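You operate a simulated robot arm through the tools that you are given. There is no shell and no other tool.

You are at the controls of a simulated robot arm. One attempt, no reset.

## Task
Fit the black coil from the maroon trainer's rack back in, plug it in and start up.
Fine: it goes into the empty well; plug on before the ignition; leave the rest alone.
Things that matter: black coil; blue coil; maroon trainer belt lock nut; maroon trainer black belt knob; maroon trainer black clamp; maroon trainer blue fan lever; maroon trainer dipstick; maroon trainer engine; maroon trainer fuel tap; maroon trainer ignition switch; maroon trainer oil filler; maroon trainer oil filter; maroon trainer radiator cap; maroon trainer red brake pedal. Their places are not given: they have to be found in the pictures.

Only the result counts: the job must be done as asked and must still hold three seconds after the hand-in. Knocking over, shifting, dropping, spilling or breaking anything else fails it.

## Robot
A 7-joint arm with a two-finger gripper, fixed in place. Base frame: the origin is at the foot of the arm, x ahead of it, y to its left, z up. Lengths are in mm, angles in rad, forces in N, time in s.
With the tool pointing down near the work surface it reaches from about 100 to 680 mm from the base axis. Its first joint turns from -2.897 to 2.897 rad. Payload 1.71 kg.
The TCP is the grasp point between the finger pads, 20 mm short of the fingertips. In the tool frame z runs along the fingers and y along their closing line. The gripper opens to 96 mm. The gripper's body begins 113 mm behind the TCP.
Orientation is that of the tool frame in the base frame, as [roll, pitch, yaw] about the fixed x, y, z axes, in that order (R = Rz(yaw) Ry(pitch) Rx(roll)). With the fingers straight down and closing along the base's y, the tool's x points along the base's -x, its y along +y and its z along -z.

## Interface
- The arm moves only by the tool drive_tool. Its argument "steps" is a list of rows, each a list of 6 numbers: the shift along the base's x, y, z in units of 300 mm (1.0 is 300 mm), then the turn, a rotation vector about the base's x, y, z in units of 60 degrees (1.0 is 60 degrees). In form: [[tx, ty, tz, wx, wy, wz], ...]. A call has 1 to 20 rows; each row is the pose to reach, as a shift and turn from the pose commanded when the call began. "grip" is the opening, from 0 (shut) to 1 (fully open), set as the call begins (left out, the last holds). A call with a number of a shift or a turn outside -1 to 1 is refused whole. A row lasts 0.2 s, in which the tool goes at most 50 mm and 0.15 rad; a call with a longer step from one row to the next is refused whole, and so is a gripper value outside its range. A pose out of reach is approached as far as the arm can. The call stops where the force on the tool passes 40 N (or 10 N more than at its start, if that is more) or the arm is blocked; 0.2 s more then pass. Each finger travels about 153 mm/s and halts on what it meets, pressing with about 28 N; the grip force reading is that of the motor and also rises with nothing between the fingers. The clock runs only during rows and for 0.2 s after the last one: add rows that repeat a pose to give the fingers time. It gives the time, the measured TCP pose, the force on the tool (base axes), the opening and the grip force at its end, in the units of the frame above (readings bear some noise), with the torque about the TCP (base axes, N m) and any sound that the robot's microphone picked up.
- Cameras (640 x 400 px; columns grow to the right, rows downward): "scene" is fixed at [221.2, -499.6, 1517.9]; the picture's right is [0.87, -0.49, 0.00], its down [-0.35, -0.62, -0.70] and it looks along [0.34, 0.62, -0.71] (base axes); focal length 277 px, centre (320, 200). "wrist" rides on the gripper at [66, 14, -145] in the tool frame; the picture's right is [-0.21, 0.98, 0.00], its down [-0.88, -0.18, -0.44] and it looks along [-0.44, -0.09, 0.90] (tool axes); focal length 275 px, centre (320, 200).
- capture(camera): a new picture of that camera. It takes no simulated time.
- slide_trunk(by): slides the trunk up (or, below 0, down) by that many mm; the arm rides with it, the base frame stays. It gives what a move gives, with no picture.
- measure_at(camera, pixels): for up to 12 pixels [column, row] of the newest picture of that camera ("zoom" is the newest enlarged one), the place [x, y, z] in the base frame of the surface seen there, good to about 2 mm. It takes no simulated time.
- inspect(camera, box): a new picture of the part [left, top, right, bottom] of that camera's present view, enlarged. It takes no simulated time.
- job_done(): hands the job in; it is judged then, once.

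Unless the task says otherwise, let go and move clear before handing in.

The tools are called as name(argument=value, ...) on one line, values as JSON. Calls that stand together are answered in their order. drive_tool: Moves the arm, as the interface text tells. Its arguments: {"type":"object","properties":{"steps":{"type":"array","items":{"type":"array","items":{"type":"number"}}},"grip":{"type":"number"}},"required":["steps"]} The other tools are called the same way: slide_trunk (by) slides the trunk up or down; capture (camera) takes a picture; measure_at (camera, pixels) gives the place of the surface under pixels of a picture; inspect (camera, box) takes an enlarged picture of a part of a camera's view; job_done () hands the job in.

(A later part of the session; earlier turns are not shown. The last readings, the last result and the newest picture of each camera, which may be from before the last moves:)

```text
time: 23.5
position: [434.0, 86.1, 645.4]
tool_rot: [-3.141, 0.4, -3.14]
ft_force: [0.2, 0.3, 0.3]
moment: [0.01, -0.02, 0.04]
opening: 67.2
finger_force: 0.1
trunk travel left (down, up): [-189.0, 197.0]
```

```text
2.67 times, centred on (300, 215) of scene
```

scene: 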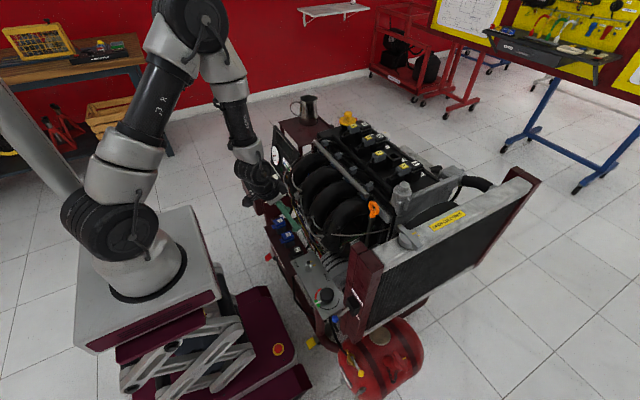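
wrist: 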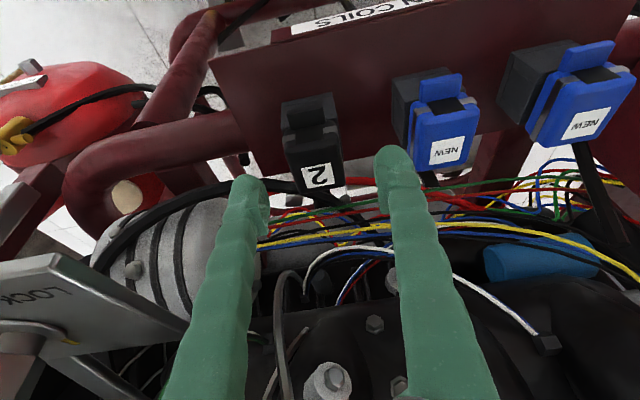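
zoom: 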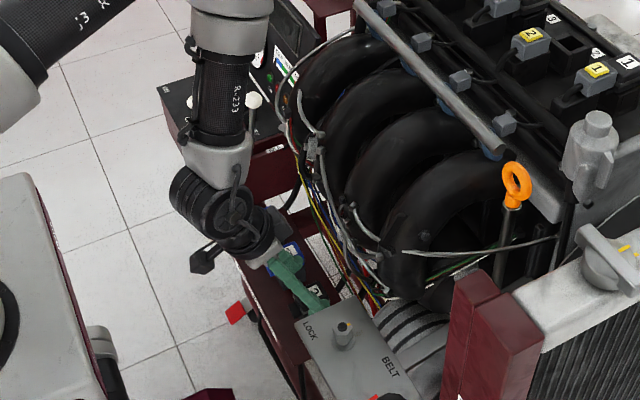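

The fingers straddle the coil. I'll measure alignment in the enlarged view.

inspect(camera="wrist", box=[230, 80, 422, 200])

measure_at(camera="zoom", pixels=[[300, 320], [260, 200], [345, 190], [355, 300], [270, 310], [230, 240], [205, 290], [360, 250], [195, 100], [330, 60], [300, 230], [110, 350]])

```text
3.33 times, centred on (326, 140) of wrist
```

zoom: 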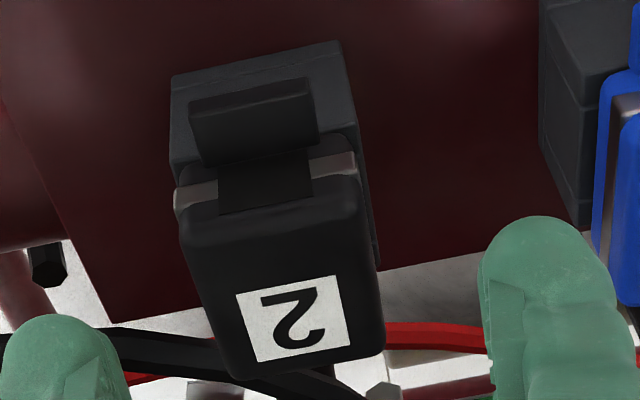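

```text
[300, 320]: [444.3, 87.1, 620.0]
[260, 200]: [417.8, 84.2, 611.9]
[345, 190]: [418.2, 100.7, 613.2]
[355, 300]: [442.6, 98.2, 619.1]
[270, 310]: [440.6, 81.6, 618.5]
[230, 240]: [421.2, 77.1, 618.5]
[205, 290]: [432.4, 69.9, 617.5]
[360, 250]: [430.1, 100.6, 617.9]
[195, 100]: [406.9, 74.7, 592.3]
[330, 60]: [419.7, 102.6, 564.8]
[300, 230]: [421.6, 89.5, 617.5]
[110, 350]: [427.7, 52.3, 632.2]
```

The head centre is at y≈85.2, x≈440. I'll lower to z 617 with a small y correction.

drive_tool(steps=[[0, -0.003, -0.04, 0, 0, 0], [0, -0.003, -0.07, 0, 0, 0], [0, -0.003, -0.095, 0, 0, 0], [0, -0.003, -0.095, 0, 0, 0]])

inspect(camera="wrist", box=[210, 80, 434, 220])

```text
time: 24.5
position: [434.0, 84.7, 616.3]
tool_rot: [3.141, 0.399, -3.141]
ft_force: [-0.1, 0.3, 0.3]
moment: [0.02, 0.03, -0.02]
opening: 67.2
finger_force: 0.0
trunk travel left (down, up): [-189.0, 197.0]
```

```text
2.86 times, centred on (322, 150) of wrist
```

zoom: 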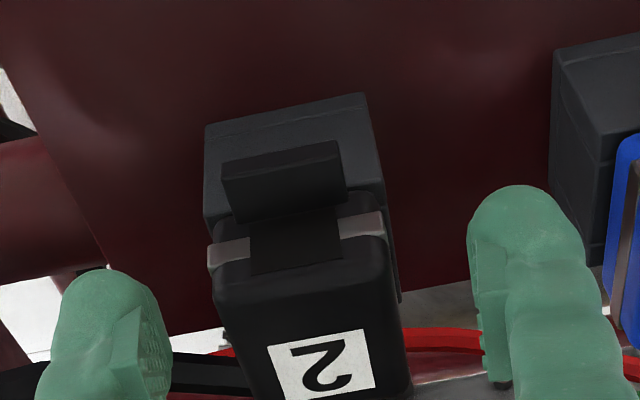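

The position is good with no contact force. I'll close the gripper on the coil.

drive_tool(steps=[[0, 0, 0, 0, 0, 0], [0, 0, 0, 0, 0, 0], [0, 0, 0, 0, 0, 0], [0, 0, 0, 0, 0, 0]], grip=0)

inspect(camera="wrist", box=[210, 80, 434, 220])

```text
time: 25.5
position: [433.7, 85.9, 616.8]
tool_rot: [3.141, 0.399, -3.14]
ft_force: [0.3, 0.2, 0.4]
moment: [-0.02, 0.03, 0.01]
opening: 34.7
finger_force: 28.0
trunk travel left (down, up): [-189.0, 197.0]
```

```text
2.86 times, centred on (322, 150) of wrist
```

zoom: 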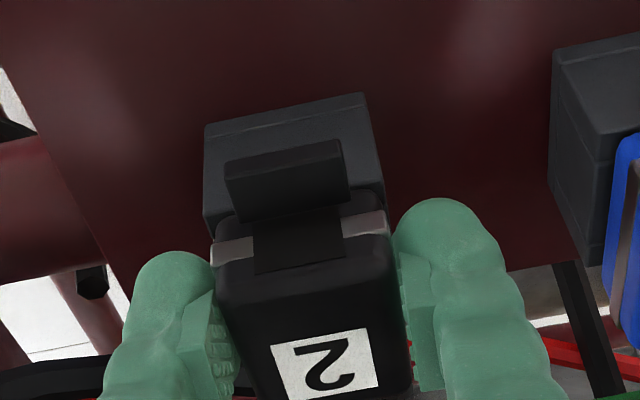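

The coil is held: opening 34.7 mm, grip 28 N. I'll lift straight up.

drive_tool(steps=[[0, 0, 0.04, 0, 0, 0], [0, 0, 0.08, 0, 0, 0], [0, 0, 0.13, 0, 0, 0], [0, 0, 0.2, 0, 0, 0], [0, 0, 0.3, 0, 0, 0], [0, 0, 0.4, 0, 0, 0], [0, 0, 0.5, 0, 0, 0], [0, 0, 0.5, 0, 0, 0]])

capture(camera="wrist")

inspect(camera="scene", box=[220, 140, 380, 290])

```text
time: 27.3
position: [433.7, 85.1, 768.2]
tool_rot: [-3.141, 0.4, -3.139]
ft_force: [0.0, -0.1, -1.8]
moment: [-0.01, 0.0, 0.0]
opening: 34.8
finger_force: 27.9
trunk travel left (down, up): [-189.0, 197.0]
```

```text
taken
```

wrist: 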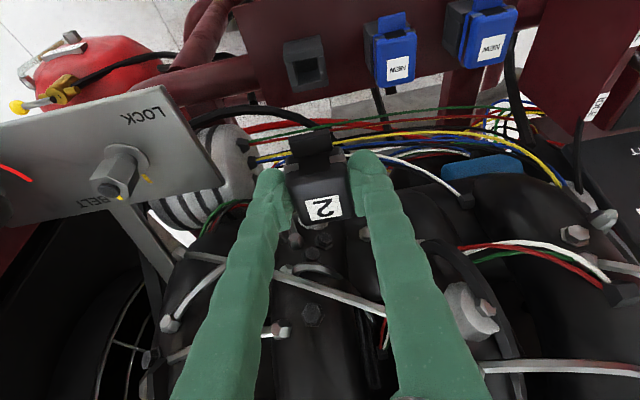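

```text
2.67 times, centred on (300, 215) of scene
```

zoom: 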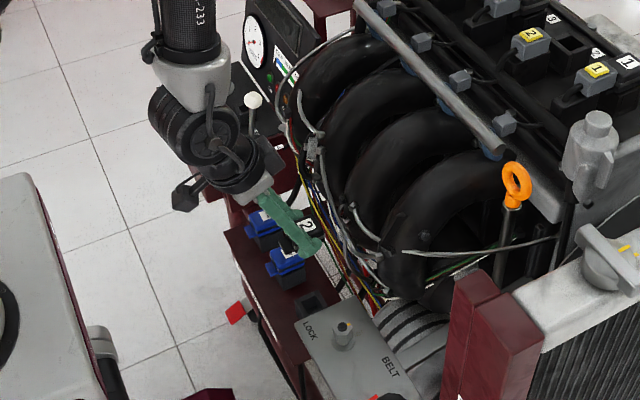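

The coil is free of the rack and held level. I'll raise it well above the engine.

drive_tool(steps=[[0, 0, 0.14, 0, 0, 0], [0, 0, 0.28, 0, 0, 0], [0, 0, 0.42, 0, 0, 0], [0, 0, 0.56, 0, 0, 0], [0, 0, 0.7, 0, 0, 0], [0, 0, 0.84, 0, 0, 0], [0, 0, 0.98, 0, 0, 0], [0, 0, 0.98, 0, 0, 0]])

```text
time: 29.1
position: [437.6, 84.4, 1060.6]
tool_rot: [3.139, 0.4, -3.14]
ft_force: [0.2, -0.7, -2.3]
moment: [0.04, 0.05, 0.02]
opening: 35.0
finger_force: 27.8
trunk travel left (down, up): [-189.0, 197.0]
```

I'm at (438,84,1061) with the coil steady. I'll go forward to x≈700 above the plug row.

drive_tool(steps=[[0.1, -0.01, 0.03, 0, 0, 0], [0.22, -0.03, 0.06, 0, 0, 0], [0.35, -0.05, 0.07, 0, 0, 0], [0.48, -0.075, 0.07, 0, 0, 0], [0.61, -0.1, 0.07, 0, 0, 0], [0.74, -0.12, 0.07, 0, 0, 0], [0.87, -0.131, 0.07, 0, 0, 0], [0.87, -0.131, 0.07, 0, 0, 0]])

capture(camera="wrist")

```text
time: 30.9
position: [695.4, 46.7, 1083.1]
tool_rot: [-3.139, 0.399, -3.14]
ft_force: [-0.6, -1.3, -2.4]
moment: [0.02, 0.01, 0.01]
opening: 34.9
finger_force: 28.5
trunk travel left (down, up): [-189.0, 197.0]
```

```text
taken
```

wrist: 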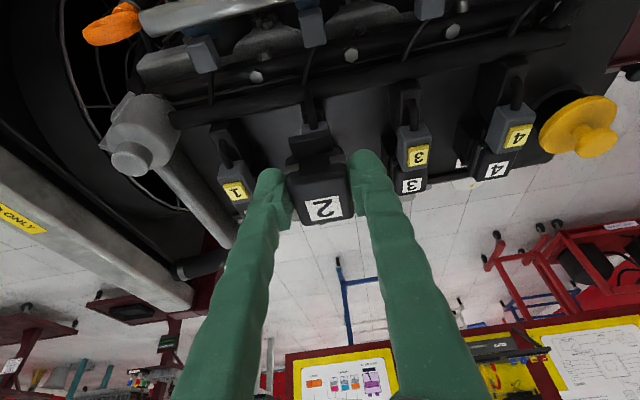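

The coil is above the row. I'll measure the neighbouring coils and the held coil's label for a precise target.

inspect(camera="wrist", box=[200, 80, 440, 230])

measure_at(camera="zoom", pixels=[[323, 337], [260, 340], [385, 320], [300, 160], [565, 280], [580, 205], [538, 270], [605, 265], [95, 295], [270, 300], [290, 200], [340, 240]])

inspect(camera="wrist", box=[380, 80, 540, 205])

measure_at(camera="zoom", pixels=[[128, 330], [80, 325], [180, 315], [150, 220], [110, 270], [470, 355], [460, 260], [420, 345], [510, 340], [195, 260], [500, 240], [460, 290]])

```text
2.67 times, centred on (320, 155) of wrist
```

zoom: 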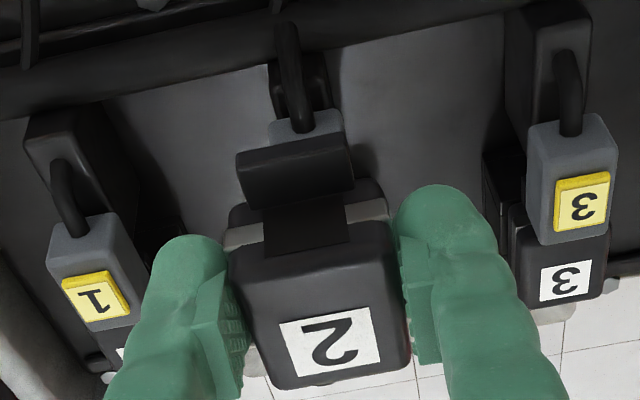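

```text
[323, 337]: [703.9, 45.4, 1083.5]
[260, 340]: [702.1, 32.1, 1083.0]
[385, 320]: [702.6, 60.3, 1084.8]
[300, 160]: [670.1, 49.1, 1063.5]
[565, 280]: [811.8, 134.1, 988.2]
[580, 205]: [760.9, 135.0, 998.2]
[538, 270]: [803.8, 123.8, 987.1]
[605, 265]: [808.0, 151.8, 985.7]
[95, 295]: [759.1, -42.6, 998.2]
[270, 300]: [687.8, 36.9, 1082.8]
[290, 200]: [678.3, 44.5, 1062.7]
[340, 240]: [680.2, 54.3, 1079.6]
```

```text
3.20 times, centred on (460, 142) of wrist
```

zoom: 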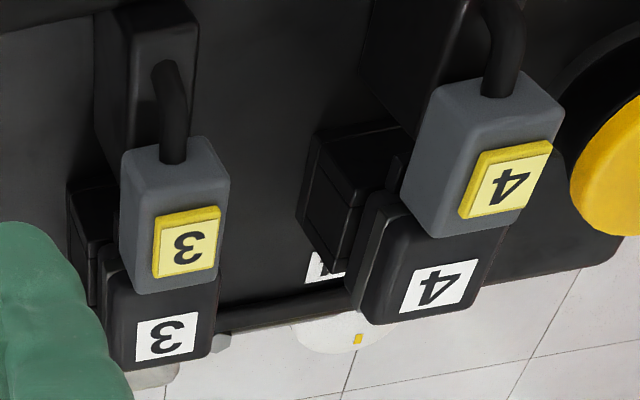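

```text
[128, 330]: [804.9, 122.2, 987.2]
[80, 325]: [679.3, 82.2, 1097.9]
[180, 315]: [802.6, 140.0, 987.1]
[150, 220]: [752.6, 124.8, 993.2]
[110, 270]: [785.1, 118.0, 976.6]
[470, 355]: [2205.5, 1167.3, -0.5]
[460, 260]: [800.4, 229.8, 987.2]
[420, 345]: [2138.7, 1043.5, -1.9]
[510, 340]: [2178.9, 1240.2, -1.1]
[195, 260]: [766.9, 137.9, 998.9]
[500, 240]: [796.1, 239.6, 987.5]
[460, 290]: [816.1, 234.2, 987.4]
```

The reference targets agree: a seated label sits at (811.7, ~45, 987.7), and the held label is about 10.6 mm ahead of the TCP. I'll move over the well at height.

drive_tool(steps=[[0.08, -0.002, 0, 0, 0, 0], [0.16, -0.004, 0, 0, 0, 0], [0.24, -0.005, 0, 0, 0, 0], [0.31, -0.005, 0, 0, 0, 0], [0.352, -0.005, 0, 0, 0, 0], [0.352, -0.005, 0, 0, 0, 0], [0.352, -0.005, 0, 0, 0, 0]])

capture(camera="wrist")

inspect(camera="scene", box=[320, 70, 448, 190])

```text
time: 32.5
position: [802.2, 44.6, 1081.8]
tool_rot: [-3.141, 0.4, -3.138]
ft_force: [-0.4, 0.2, -1.5]
moment: [0.04, -0.01, -0.02]
opening: 35.1
finger_force: 27.8
trunk travel left (down, up): [-189.0, 197.0]
```

```text
taken
```

wrist: 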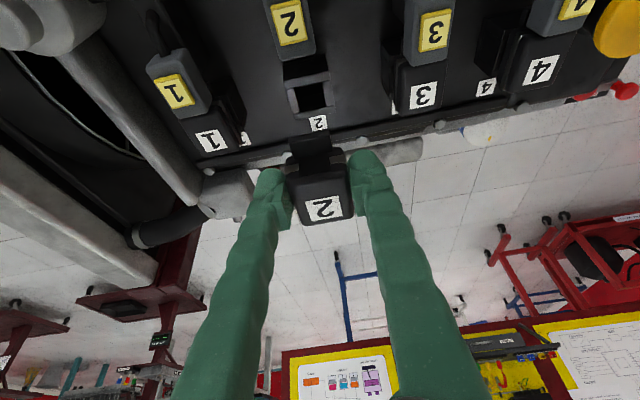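

```text
3.33 times, centred on (384, 130) of scene
```

zoom: 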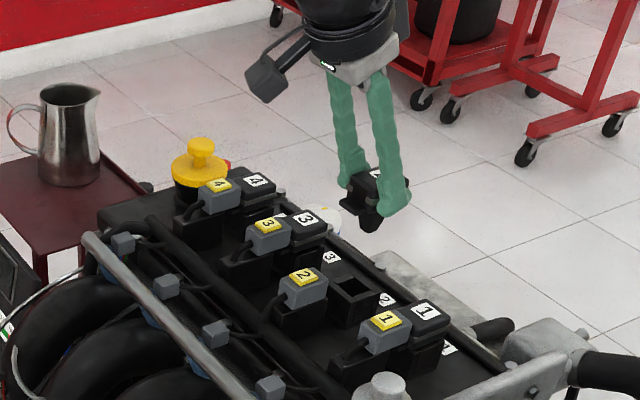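

I reached (802,45,1082), and the well is now visible at wrist (308,95). I'll measure the well opening and the held coil precisely.

inspect(camera="wrist", box=[250, 50, 442, 170])

measure_at(camera="zoom", pixels=[[195, 95], [140, 148], [270, 125], [205, 205], [160, 155], [262, 190], [250, 72], [145, 195], [575, 155], [130, 115], [268, 90], [225, 240]])

inspect(camera="wrist", box=[170, 60, 458, 240])

measure_at(camera="zoom", pixels=[[340, 330], [95, 180], [563, 78], [270, 320], [395, 300], [330, 200], [270, 15], [280, 280], [385, 270]])

```text
3.33 times, centred on (346, 110) of wrist
```

zoom: 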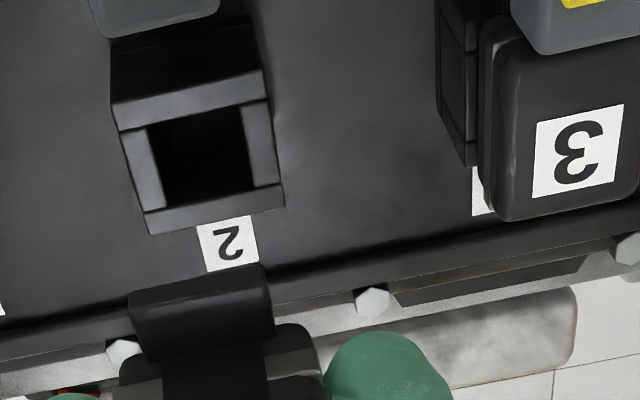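

```text
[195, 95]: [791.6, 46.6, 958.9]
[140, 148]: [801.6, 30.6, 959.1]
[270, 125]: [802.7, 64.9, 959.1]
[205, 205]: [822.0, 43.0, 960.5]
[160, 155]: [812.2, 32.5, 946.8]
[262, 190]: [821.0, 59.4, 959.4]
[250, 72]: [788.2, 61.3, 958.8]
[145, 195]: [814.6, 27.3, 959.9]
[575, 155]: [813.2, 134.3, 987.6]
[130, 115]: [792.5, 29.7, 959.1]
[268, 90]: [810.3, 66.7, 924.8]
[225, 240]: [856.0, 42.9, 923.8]
```

```text
2.22 times, centred on (314, 150) of wrist
```

zoom: 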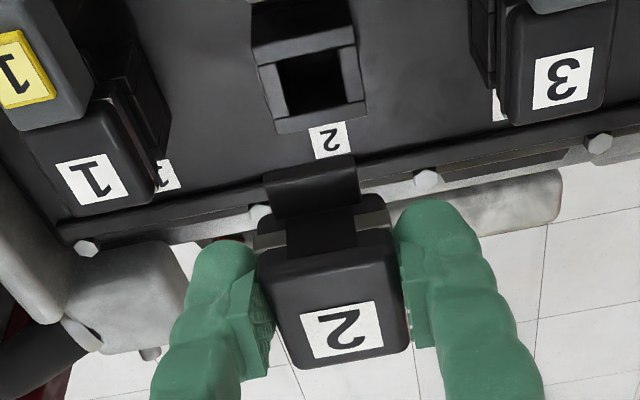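

```text
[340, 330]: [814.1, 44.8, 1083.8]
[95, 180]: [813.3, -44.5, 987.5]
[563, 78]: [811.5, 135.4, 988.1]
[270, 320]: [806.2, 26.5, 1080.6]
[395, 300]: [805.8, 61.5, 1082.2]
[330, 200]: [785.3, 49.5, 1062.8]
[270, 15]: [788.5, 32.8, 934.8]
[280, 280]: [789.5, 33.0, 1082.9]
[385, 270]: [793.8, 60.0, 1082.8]
```

The held label is at (814,44.8) against a target of about (812.4,45.2), so it needs about -1.2 mm in x. I'll correct and descend partway to z≈1030.

drive_tool(steps=[[-0.002, 0.001, -0.06, 0, 0, 0], [-0.004, 0.001, -0.12, 0, 0, 0], [-0.004, 0.001, -0.172, 0, 0, 0], [-0.004, 0.001, -0.172, 0, 0, 0]])

inspect(camera="wrist", box=[170, 40, 458, 220])

measure_at(camera="zoom", pixels=[[340, 374], [320, 250], [275, 140], [300, 60], [620, 145]])

inspect(camera="scene", box=[340, 100, 436, 190])

```text
time: 33.5
position: [800.9, 44.0, 1030.9]
tool_rot: [3.141, 0.398, -3.14]
ft_force: [0.0, -0.2, -1.9]
moment: [0.0, 0.02, -0.02]
opening: 35.0
finger_force: 28.2
trunk travel left (down, up): [-189.0, 197.0]
```

```text
2.22 times, centred on (314, 130) of wrist
```

zoom: 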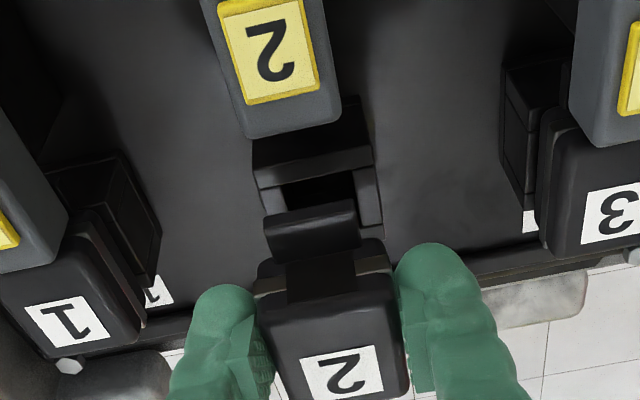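

```text
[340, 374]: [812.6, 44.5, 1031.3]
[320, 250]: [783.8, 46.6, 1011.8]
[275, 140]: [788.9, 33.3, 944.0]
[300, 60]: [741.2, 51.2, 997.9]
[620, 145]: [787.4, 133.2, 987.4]
```

```text
4.44 times, centred on (388, 145) of scene
```

zoom: 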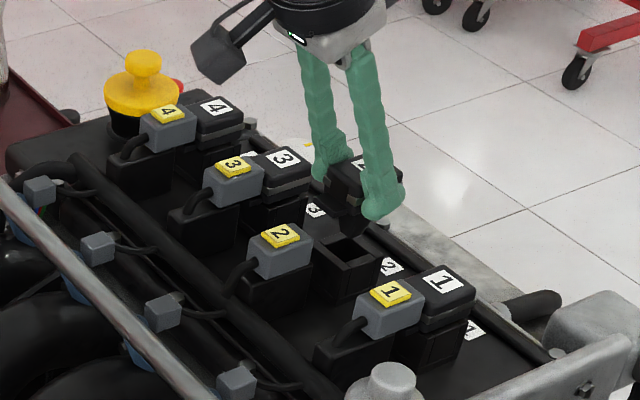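

Alignment is good, with the label at (812.6,44.5). I'll lower slowly in small steps.

drive_tool(steps=[[0, 0.002, -0.02, 0, 0, 0], [0, 0.002, -0.04, 0, 0, 0], [0, 0.002, -0.055, 0, 0, 0], [0, 0.002, -0.07, 0, 0, 0], [0, 0.002, -0.08, 0, 0, 0], [0, 0.002, -0.09, 0, 0, 0], [0, 0.002, -0.1, 0, 0, 0], [0, 0.002, -0.1, 0, 0, 0]])

inspect(camera="wrist", box=[170, 40, 458, 220])

inspect(camera="scene", box=[340, 100, 436, 190])

```text
time: 35.3
position: [800.6, 44.7, 999.5]
tool_rot: [-3.141, 0.399, -3.141]
ft_force: [-0.2, -0.4, -2.5]
moment: [-0.04, 0.01, 0.02]
opening: 35.1
finger_force: 28.2
trunk travel left (down, up): [-189.0, 197.0]
```

```text
2.22 times, centred on (314, 130) of wrist
```

zoom: 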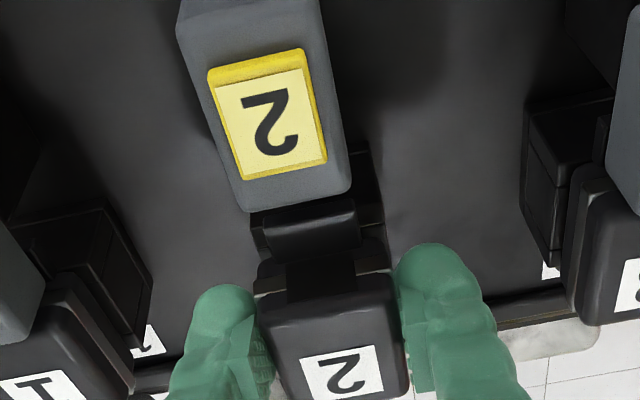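

```text
4.44 times, centred on (388, 145) of scene
```

zoom: 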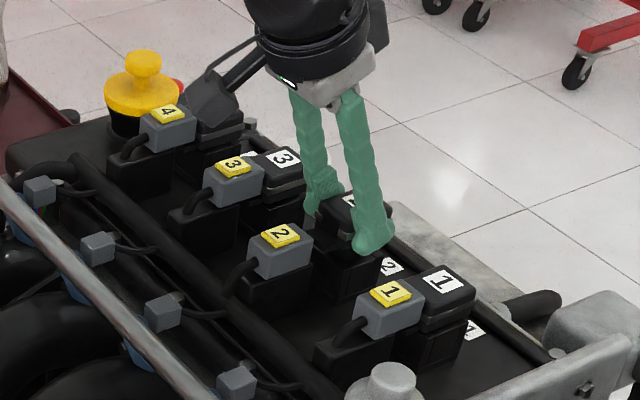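

The coil is entering the well with no side force. I'll go on down to seat it.

drive_tool(steps=[[0, 0, -0.01, 0, 0, 0], [0, 0, -0.018, 0, 0, 0], [0, 0, -0.026, 0, 0, 0], [0, 0, -0.034, 0, 0, 0], [0, 0, -0.041, 0, 0, 0], [0, 0, -0.045, 0, 0, 0], [0, 0, -0.045, 0, 0, 0]])

inspect(camera="wrist", box=[170, 20, 490, 220])

measure_at(camera="zoom", pixels=[[325, 372], [300, 310], [380, 310], [590, 330], [25, 395]])

inspect(camera="scene", box=[340, 100, 436, 190])

```text
time: 36.9
position: [800.6, 46.0, 987.2]
tool_rot: [3.14, 0.398, -3.14]
ft_force: [0.4, 0.6, -1.5]
moment: [-0.02, 0.03, 0.0]
opening: 34.8
finger_force: 27.7
trunk travel left (down, up): [-189.0, 197.0]
```

```text
2.00 times, centred on (330, 120) of wrist
```

zoom: 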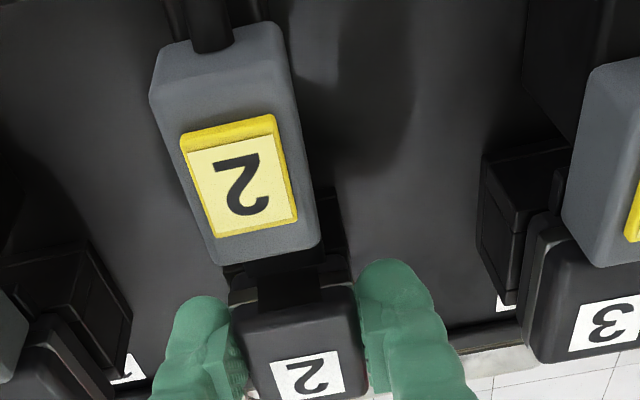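

```text
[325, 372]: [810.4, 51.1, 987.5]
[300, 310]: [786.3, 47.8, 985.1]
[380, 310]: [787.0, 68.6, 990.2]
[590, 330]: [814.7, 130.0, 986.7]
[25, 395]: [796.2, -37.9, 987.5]
```

```text
4.44 times, centred on (388, 145) of scene
```

zoom: 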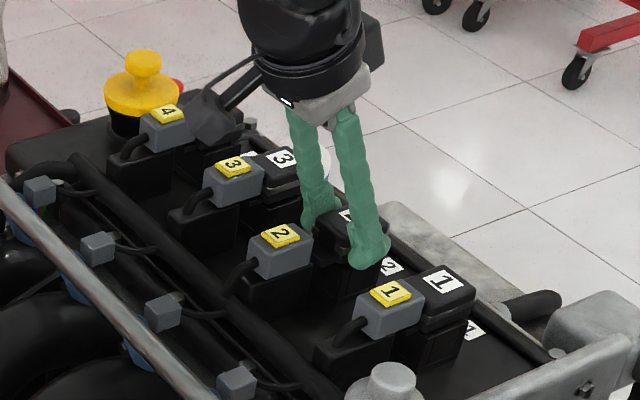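

The coil's top is at 987.5, matching its neighbours, but there's no contact force yet. I'll press down gently to confirm it's seated.

drive_tool(steps=[[0, 0, -0.003, 0, 0, 0], [0, 0, -0.006, 0, 0, 0], [0, 0, -0.009, 0, 0, 0], [0, 0, -0.012, 0, 0, 0], [0, 0, -0.012, 0, 0, 0]])

```text
time: 38.1
position: [800.2, 45.4, 985.5]
tool_rot: [3.139, 0.405, -3.14]
ft_force: [-0.1, 0.8, 17.3]
moment: [0.06, -0.16, -0.02]
opening: 34.9
finger_force: 27.8
trunk travel left (down, up): [-189.0, 197.0]
```

It's firmly seated, with 17 N upward reaction at z 985.5. I'll relieve the preload and open the fingers.

drive_tool(steps=[[0, 0, 0.006, 0, 0, 0], [0, 0, 0.006, 0, 0, 0]])

drive_tool(steps=[[0, 0, 0, 0, 0, 0], [0, 0, 0, 0, 0, 0], [0, 0, 0, 0, 0, 0]], grip=0.62)

inspect(camera="wrist", box=[170, 20, 490, 220])

```text
time: 38.7
position: [800.2, 45.4, 986.4]
tool_rot: [3.141, 0.401, -3.14]
ft_force: [5.9, 1.1, 14.5]
moment: [0.05, -0.45, -0.02]
opening: 34.7
finger_force: 28.3
trunk travel left (down, up): [-189.0, 197.0]
```

```text
time: 39.5
position: [799.8, 44.4, 984.8]
tool_rot: [3.141, 0.398, -3.139]
ft_force: [0.6, 0.4, 1.0]
moment: [-0.01, -0.01, 0.01]
opening: 59.5
finger_force: 0.1
trunk travel left (down, up): [-189.0, 197.0]
```

```text
2.00 times, centred on (330, 120) of wrist
```

zoom: 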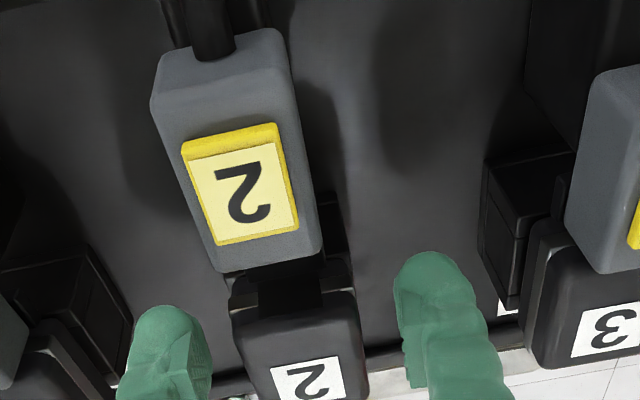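

Released cleanly. I'll rise straight up and back to view the coil and the plug.

drive_tool(steps=[[0, 0, 0.06, 0, 0, 0], [0, 0, 0.14, 0, 0, 0], [0, 0, 0.26, 0, 0, 0], [-0.1, 0, 0.33, 0, 0, 0], [-0.24, 0, 0.35, 0, 0, 0], [-0.38, 0, 0.35, 0, 0, 0], [-0.45, 0, 0.35, 0, 0, 0], [-0.45, 0, 0.35, 0, 0, 0]])

capture(camera="wrist")

inspect(camera="wrist", box=[220, 90, 428, 220])

inspect(camera="scene", box=[340, 100, 436, 190])

```text
time: 41.3
position: [663.4, 46.7, 1090.2]
tool_rot: [3.141, 0.399, -3.14]
ft_force: [0.4, 0.4, -0.5]
moment: [-0.03, -0.02, -0.01]
opening: 59.4
finger_force: 0.2
trunk travel left (down, up): [-189.0, 197.0]
```

```text
taken
```

wrist: 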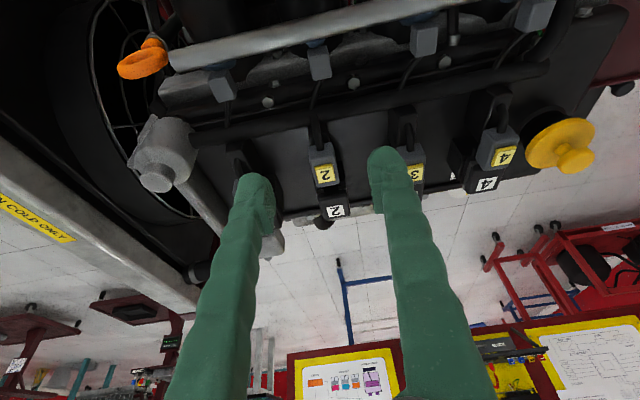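

```text
3.08 times, centred on (324, 155) of wrist
```

zoom: 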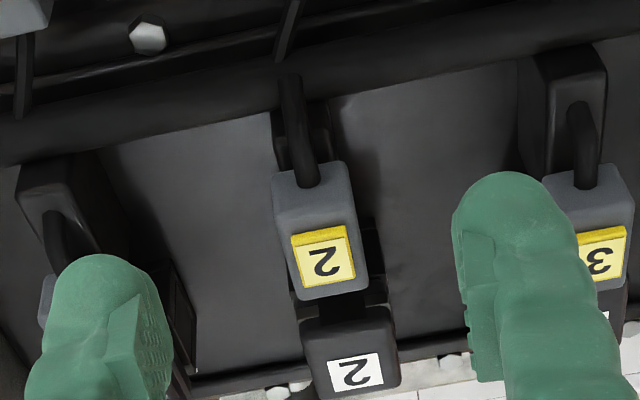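

```text
4.44 times, centred on (388, 145) of scene
```

zoom: 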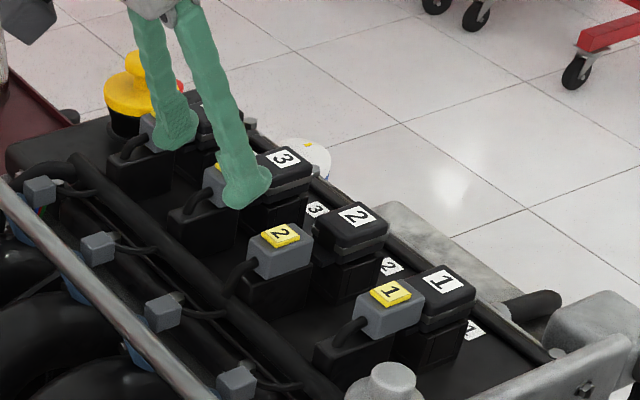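

Coil 2 looks seated like its neighbours. I'll measure the plug, the block beneath it and the seated coil.

inspect(camera="wrist", box=[270, 110, 366, 225])

measure_at(camera="zoom", pixels=[[185, 222], [65, 60], [140, 80], [120, 130], [110, 210], [150, 260], [230, 310], [130, 270], [215, 220], [155, 150], [100, 180], [190, 320]])

inspect(camera="scene", box=[370, 125, 420, 175])

measure_at(camera="zoom", pixels=[[100, 200], [100, 230], [100, 260], [60, 230], [190, 160], [160, 230], [210, 180], [130, 240], [130, 215], [90, 180]])

```text
3.48 times, centred on (318, 168) of wrist
```

zoom: 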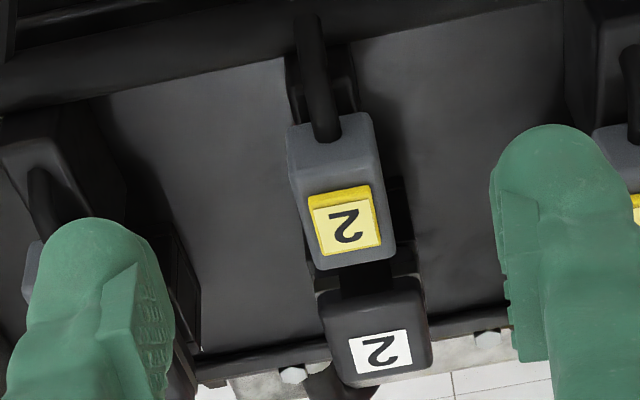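

```text
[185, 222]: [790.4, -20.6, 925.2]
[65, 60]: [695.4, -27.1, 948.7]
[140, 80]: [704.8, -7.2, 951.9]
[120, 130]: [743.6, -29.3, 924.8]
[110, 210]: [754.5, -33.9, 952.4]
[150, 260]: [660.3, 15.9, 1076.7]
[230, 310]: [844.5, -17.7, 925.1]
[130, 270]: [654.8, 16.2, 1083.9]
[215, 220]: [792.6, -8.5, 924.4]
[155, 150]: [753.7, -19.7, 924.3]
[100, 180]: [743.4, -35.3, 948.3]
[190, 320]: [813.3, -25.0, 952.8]
```

```text
8.00 times, centred on (395, 150) of scene
```

zoom: 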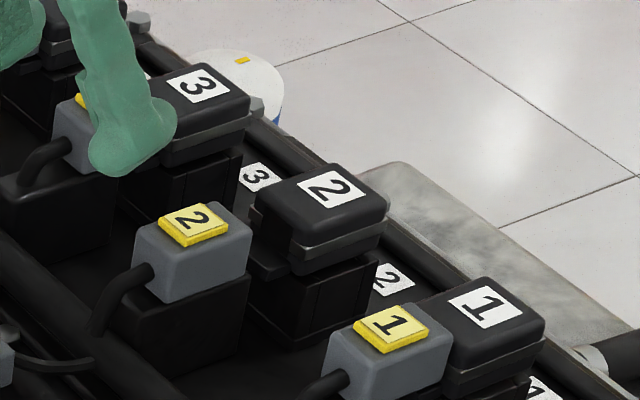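

```text
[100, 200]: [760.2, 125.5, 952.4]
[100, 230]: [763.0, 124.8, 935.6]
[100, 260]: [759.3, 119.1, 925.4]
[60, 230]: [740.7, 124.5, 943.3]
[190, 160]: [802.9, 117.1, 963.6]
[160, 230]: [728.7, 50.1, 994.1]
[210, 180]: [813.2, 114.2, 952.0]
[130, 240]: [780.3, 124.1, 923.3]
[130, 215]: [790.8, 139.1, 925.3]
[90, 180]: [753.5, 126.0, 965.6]
```

The parked plug is a grey body at x 718–759, y 33–57, z ~955–993, and its block is narrower. I'll lower the open fingers over it to TCP (733,45,984).

drive_tool(steps=[[0.12, -0.003, -0.06, 0, 0, 0], [0.232, -0.005, -0.12, 0, 0, 0], [0.232, -0.005, -0.2, 0, 0, 0], [0.232, -0.005, -0.26, 0, 0, 0], [0.232, -0.005, -0.26, 0, 0, 0]])

inspect(camera="wrist", box=[190, 80, 446, 240])

measure_at(camera="zoom", pixels=[[300, 200], [260, 200], [350, 190], [340, 330], [330, 300], [290, 150]])

```text
time: 42.5
position: [733.4, 45.2, 1011.6]
tool_rot: [-3.141, 0.399, -3.14]
ft_force: [0.1, -0.2, 1.1]
moment: [0.0, 0.0, -0.01]
opening: 59.6
finger_force: 0.0
trunk travel left (down, up): [-189.0, 197.0]
```

```text
2.50 times, centred on (318, 160) of wrist
```

zoom: 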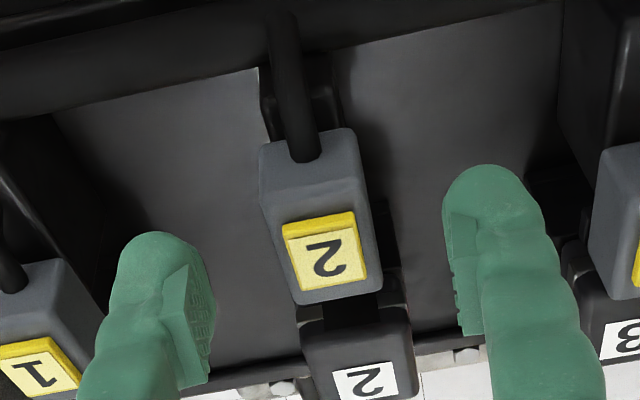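

```text
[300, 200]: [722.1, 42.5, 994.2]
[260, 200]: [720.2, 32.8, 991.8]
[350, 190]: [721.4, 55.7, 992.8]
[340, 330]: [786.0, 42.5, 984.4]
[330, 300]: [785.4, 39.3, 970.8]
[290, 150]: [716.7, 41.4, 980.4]
```

Alignment is good, with the plug centred at y≈45. I'll lower to 984 and then close.

drive_tool(steps=[[0, 0, -0.04, 0, 0, 0], [0, 0, -0.07, 0, 0, 0], [0, 0, -0.09, 0, 0, 0], [0, 0, -0.09, 0, 0, 0]])

drive_tool(steps=[[0, 0, 0, 0, 0, 0], [0, 0, 0, 0, 0, 0], [0, 0, 0, 0, 0, 0], [0, 0, 0, 0, 0, 0]], grip=0)

inspect(camera="wrist", box=[190, 80, 446, 240])

```text
time: 43.5
position: [734.7, 43.2, 984.3]
tool_rot: [-3.141, 0.4, -3.141]
ft_force: [0.2, -0.1, 0.4]
moment: [0.01, -0.01, 0.01]
opening: 59.6
finger_force: 0.0
trunk travel left (down, up): [-189.0, 197.0]
```

```text
time: 44.5
position: [734.9, 45.4, 983.7]
tool_rot: [3.142, 0.399, -3.14]
ft_force: [0.4, 3.9, -1.6]
moment: [0.04, 0.03, -0.05]
opening: 24.6
finger_force: 35.2
trunk travel left (down, up): [-189.0, 197.0]
```

```text
2.50 times, centred on (318, 160) of wrist
```

zoom: 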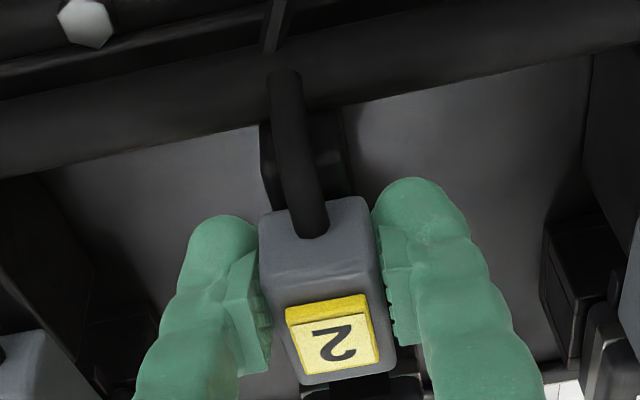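

The plug is held (24.6 mm). I'll slide it +x onto the coil's tab in small steps.

drive_tool(steps=[[0.012, 0, 0, 0, 0, 0], [0.024, 0, 0, 0, 0, 0], [0.036, 0, 0, 0, 0, 0], [0.046, 0, 0, 0, 0, 0], [0.056, 0, 0, 0, 0, 0], [0.066, 0, 0, 0, 0, 0], [0.073, 0, 0, 0, 0, 0], [0.073, 0, 0, 0, 0, 0]])

inspect(camera="wrist", box=[190, 80, 446, 240])

inspect(camera="scene", box=[350, 110, 430, 180])

```text
time: 46.3
position: [757.4, 45.6, 985.0]
tool_rot: [-3.14, 0.401, -3.141]
ft_force: [3.8, 7.1, -3.1]
moment: [0.12, 0.04, 0.03]
opening: 24.3
finger_force: 34.2
trunk travel left (down, up): [-189.0, 197.0]
```

```text
2.50 times, centred on (318, 160) of wrist
```

zoom: 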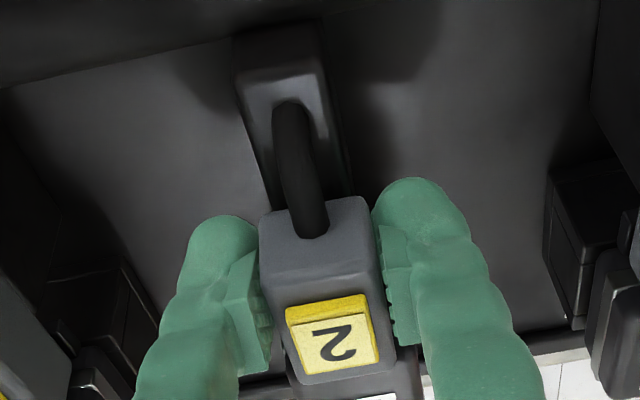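

```text
5.71 times, centred on (390, 145) of scene
```

zoom: 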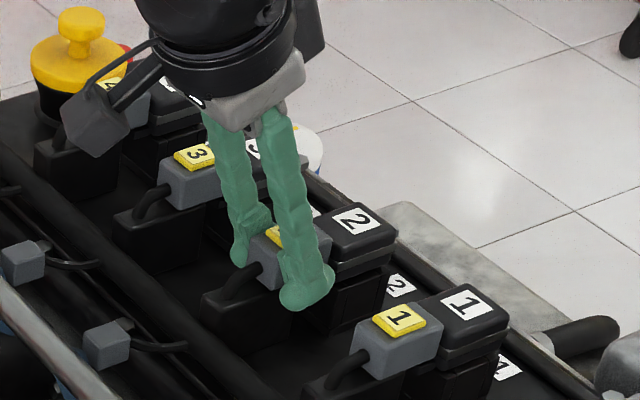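

The plug moved with the gripper to about x 757 with little resistance. I'll push a little more to feel the end stop.

drive_tool(steps=[[0.004, 0, 0, 0, 0, 0], [0.008, 0, 0, 0, 0, 0], [0.012, 0, 0, 0, 0, 0], [0.012, 0, 0, 0, 0, 0]])

inspect(camera="wrist", box=[190, 60, 510, 260])

measure_at(camera="zoom", pixels=[[268, 291], [300, 350], [265, 230], [298, 330]])

```text
time: 47.3
position: [758.7, 44.8, 984.6]
tool_rot: [3.141, 0.398, -3.14]
ft_force: [-6.6, 9.2, -1.2]
moment: [0.12, 0.36, 0.01]
opening: 24.6
finger_force: 35.3
trunk travel left (down, up): [-189.0, 197.0]
```

```text
2.00 times, centred on (350, 160) of wrist
```

zoom: 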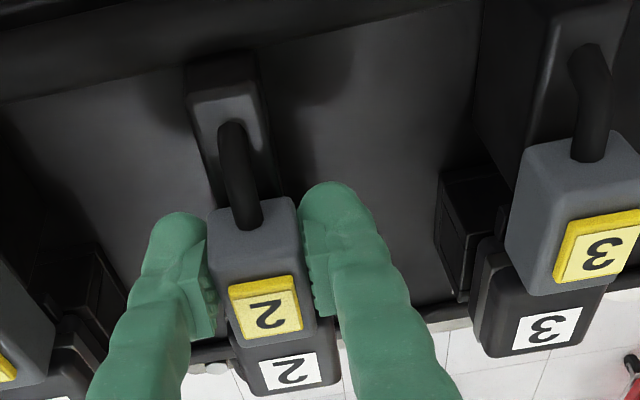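

```text
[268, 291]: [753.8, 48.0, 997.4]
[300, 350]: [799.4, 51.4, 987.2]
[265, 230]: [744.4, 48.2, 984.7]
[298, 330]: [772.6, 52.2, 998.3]
```

The reaction is rising (-6.6 N in x), so the stop is near. I'll push a few more mm to be sure.

drive_tool(steps=[[0.004, -0.001, 0, 0, 0, 0], [0.008, -0.002, 0, 0, 0, 0], [0.012, -0.003, 0, 0, 0, 0], [0.012, -0.003, 0, 0, 0, 0]])

inspect(camera="wrist", box=[190, 60, 510, 260])

measure_at(camera="zoom", pixels=[[265, 305], [258, 318], [265, 230], [598, 245], [560, 150], [300, 328]])

```text
time: 48.3
position: [759.5, 45.1, 984.3]
tool_rot: [3.14, 0.393, -3.139]
ft_force: [-26.8, 13.9, -4.8]
moment: [0.15, 0.39, 0.11]
opening: 24.7
finger_force: 35.3
trunk travel left (down, up): [-189.0, 197.0]
```

```text
2.00 times, centred on (350, 160) of wrist
```

zoom: 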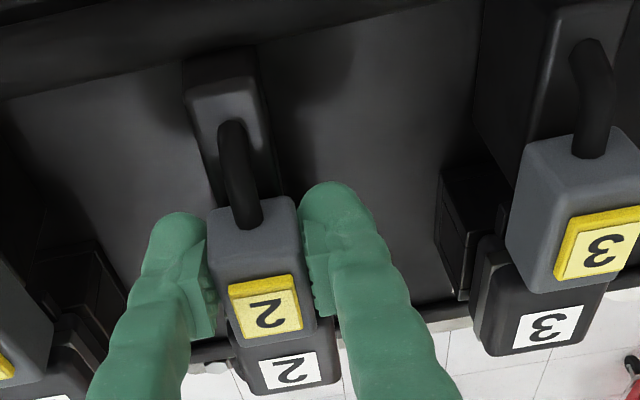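

```text
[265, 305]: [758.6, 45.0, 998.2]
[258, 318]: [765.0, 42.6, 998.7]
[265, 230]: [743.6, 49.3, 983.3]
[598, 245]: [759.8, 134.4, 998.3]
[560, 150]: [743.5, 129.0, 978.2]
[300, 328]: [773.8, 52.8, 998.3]
```

The stop is firm (27 N), and plug label 2 is at x≈759, matching plug 3. I'll relieve the load and release.

drive_tool(steps=[[-0.009, 0.005, 0, 0, 0, 0], [-0.009, 0.005, 0, 0, 0, 0]])

drive_tool(steps=[[0, 0, 0, 0, 0, 0], [0, 0, 0, 0, 0, 0], [0, 0, 0, 0, 0, 0]], grip=0.55)

inspect(camera="wrist", box=[190, 60, 510, 260])

measure_at(camera="zoom", pixels=[[265, 305], [265, 230], [598, 245], [560, 150]])

```text
time: 48.9
position: [758.5, 45.4, 984.4]
tool_rot: [-3.139, 0.399, -3.139]
ft_force: [-17.3, 8.8, -8.0]
moment: [0.09, 0.41, 0.01]
opening: 24.7
finger_force: 35.2
trunk travel left (down, up): [-189.0, 197.0]
```

```text
time: 49.7
position: [760.2, 43.9, 985.6]
tool_rot: [-3.142, 0.401, -3.141]
ft_force: [-0.1, 0.6, -0.1]
moment: [-0.05, 0.05, 0.0]
opening: 52.8
finger_force: 0.1
trunk travel left (down, up): [-189.0, 197.0]
```

```text
2.00 times, centred on (350, 160) of wrist
```

zoom: 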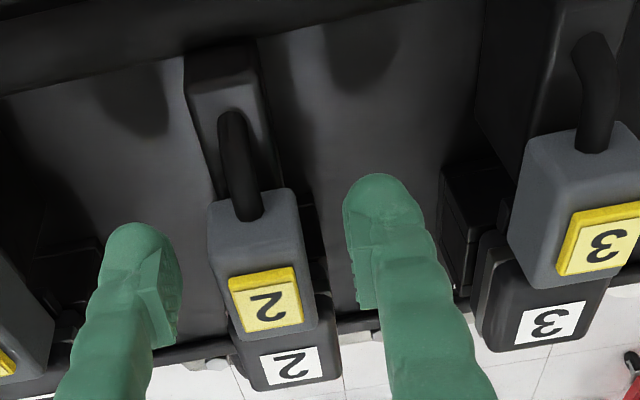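

```text
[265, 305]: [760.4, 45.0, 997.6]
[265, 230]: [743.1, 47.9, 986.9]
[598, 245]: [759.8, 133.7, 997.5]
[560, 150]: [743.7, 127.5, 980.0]
```

Both the coil and the plug are in place: label 2 is at (760.4,45.0) against plug 3 at 759.8. I'll rise and retract.

drive_tool(steps=[[0, 0, 0.06, 0, 0, 0], [0, 0, 0.16, 0, 0, 0], [0, 0, 0.28, 0, 0, 0], [-0.1, 0, 0.35, 0, 0, 0], [-0.24, 0, 0.37, 0, 0, 0], [-0.38, 0, 0.37, 0, 0, 0], [-0.52, 0, 0.37, 0, 0, 0], [-0.52, 0, 0.37, 0, 0, 0]])

capture(camera="wrist")

inspect(camera="scene", box=[350, 110, 430, 180])

inspect(camera="wrist", box=[220, 90, 460, 240])

```text
time: 51.5
position: [604.5, 45.1, 1095.1]
tool_rot: [3.141, 0.398, -3.14]
ft_force: [0.9, 0.4, 0.1]
moment: [0.03, 0.05, 0.0]
opening: 52.9
finger_force: 0.0
trunk travel left (down, up): [-189.0, 197.0]
```

```text
taken
```

wrist: 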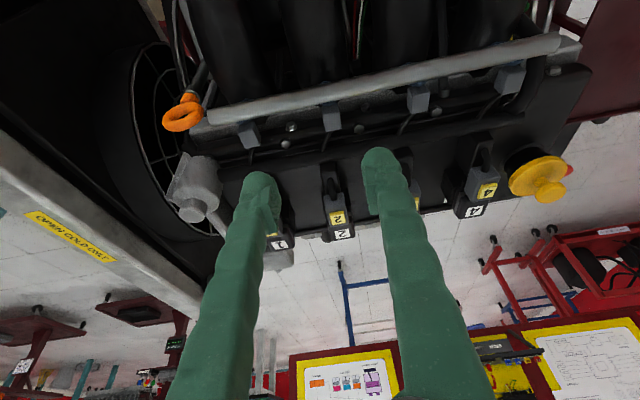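

```text
5.71 times, centred on (390, 145) of scene
```

zoom: 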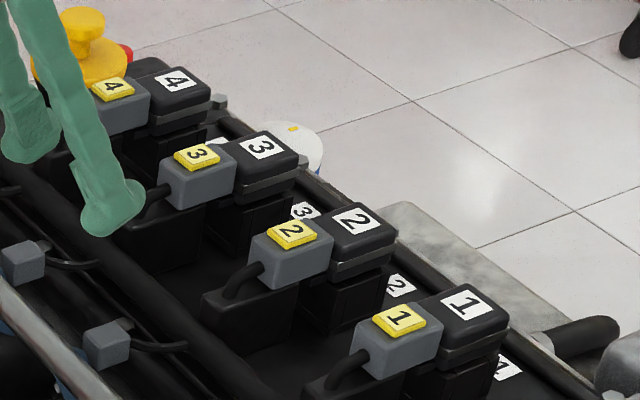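

```text
2.67 times, centred on (340, 165) of wrist
```

zoom: 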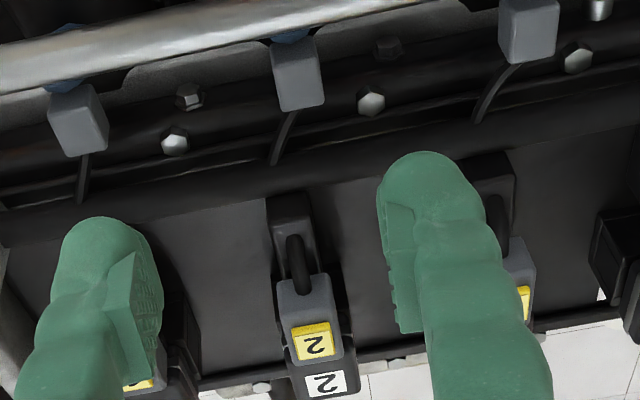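

Coil 2 and its plug look the same as the neighbours in both views. I'll retract toward the control panel, reduce the tilt and shut the fingers.

drive_tool(steps=[[-0.1, 0.04, 0.02, 0, 0.02, 0], [-0.22, 0.1, 0.02, 0, 0.04, 0], [-0.34, 0.19, 0.02, 0, 0.07, 0], [-0.44, 0.3, 0.02, 0, 0.1, 0], [-0.52, 0.42, 0.02, 0, 0.13, 0], [-0.59, 0.54, 0.02, 0, 0.15, 0], [-0.64, 0.67, 0.02, 0, 0.17, 0], [-0.68, 0.8, 0.02, 0, 0.19, 0], [-0.68, 0.85, 0.02, 0, 0.19, 0], [-0.68, 0.85, 0.02, 0, 0.19, 0]], grip=0)

```text
time: 53.7
position: [401.5, 297.0, 1101.5]
tool_rot: [3.141, 0.2, -3.14]
ft_force: [-0.2, 0.2, 0.6]
moment: [0.01, 0.03, 0.0]
opening: 0.0
finger_force: 27.9
trunk travel left (down, up): [-189.0, 197.0]
```

The arm tracked fine and the fingers are shut. I'll lower the trunk 165 mm for reach to the panel.

slide_trunk(by=-165)

drive_tool(steps=[[-0.05, 0.12, -0.02, 0, 0, 0], [-0.1, 0.25, -0.05, 0, 0, 0], [-0.15, 0.38, -0.1, 0, 0, 0], [-0.18, 0.5, -0.18, 0, 0, 0], [-0.18, 0.55, -0.25, 0, 0, 0], [-0.18, 0.55, -0.25, 0, 0, 0]])

capture(camera="wrist")

capture(camera="scene")

```text
time: 55.6
position: [402.3, 299.8, 936.4]
tool_rot: [-3.141, 0.2, -3.138]
ft_force: [-0.5, 0.4, 0.9]
moment: [0.0, -0.01, -0.01]
opening: 0.0
finger_force: 28.3
trunk travel left (down, up): [-24.0, 362.0]
```

```text
time: 57.0
position: [347.7, 464.6, 860.6]
tool_rot: [-3.14, 0.199, -3.139]
ft_force: [0.0, 0.4, 0.4]
moment: [-0.01, 0.0, -0.04]
opening: 0.0
finger_force: 28.1
trunk travel left (down, up): [-24.0, 362.0]
```

```text
taken
```

wrist: 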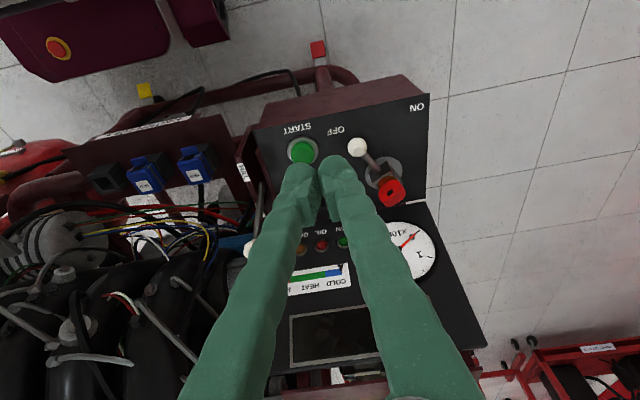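

```text
taken
```

scene: 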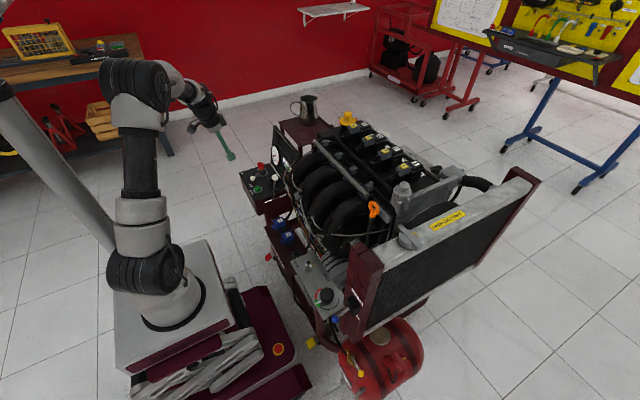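

The panel is in view. I'll zoom in and re-measure the knob, hub and button.

inspect(camera="wrist", box=[240, 80, 432, 200])

measure_at(camera="zoom", pixels=[[393, 222], [375, 225], [412, 225], [392, 205], [430, 265], [455, 300], [440, 345], [475, 265], [535, 280], [205, 235], [575, 95], [500, 370]])

```text
3.33 times, centred on (336, 140) of wrist
```

zoom: 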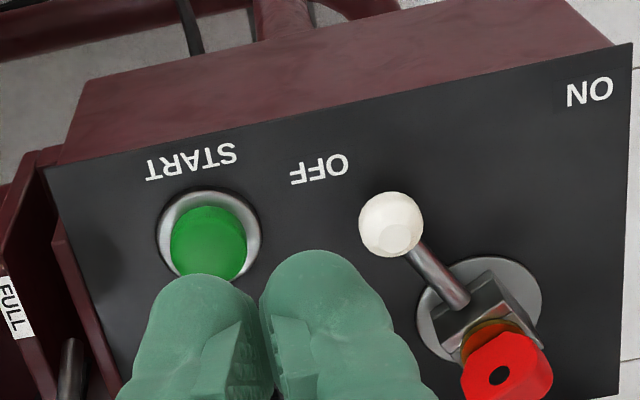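

```text
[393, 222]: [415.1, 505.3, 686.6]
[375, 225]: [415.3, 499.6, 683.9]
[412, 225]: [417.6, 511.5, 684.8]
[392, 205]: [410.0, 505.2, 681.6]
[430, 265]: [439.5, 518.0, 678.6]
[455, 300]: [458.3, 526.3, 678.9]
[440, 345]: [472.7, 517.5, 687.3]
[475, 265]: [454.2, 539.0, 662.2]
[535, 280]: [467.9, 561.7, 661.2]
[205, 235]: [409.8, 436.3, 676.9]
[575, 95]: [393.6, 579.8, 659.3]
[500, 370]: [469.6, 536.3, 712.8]
```

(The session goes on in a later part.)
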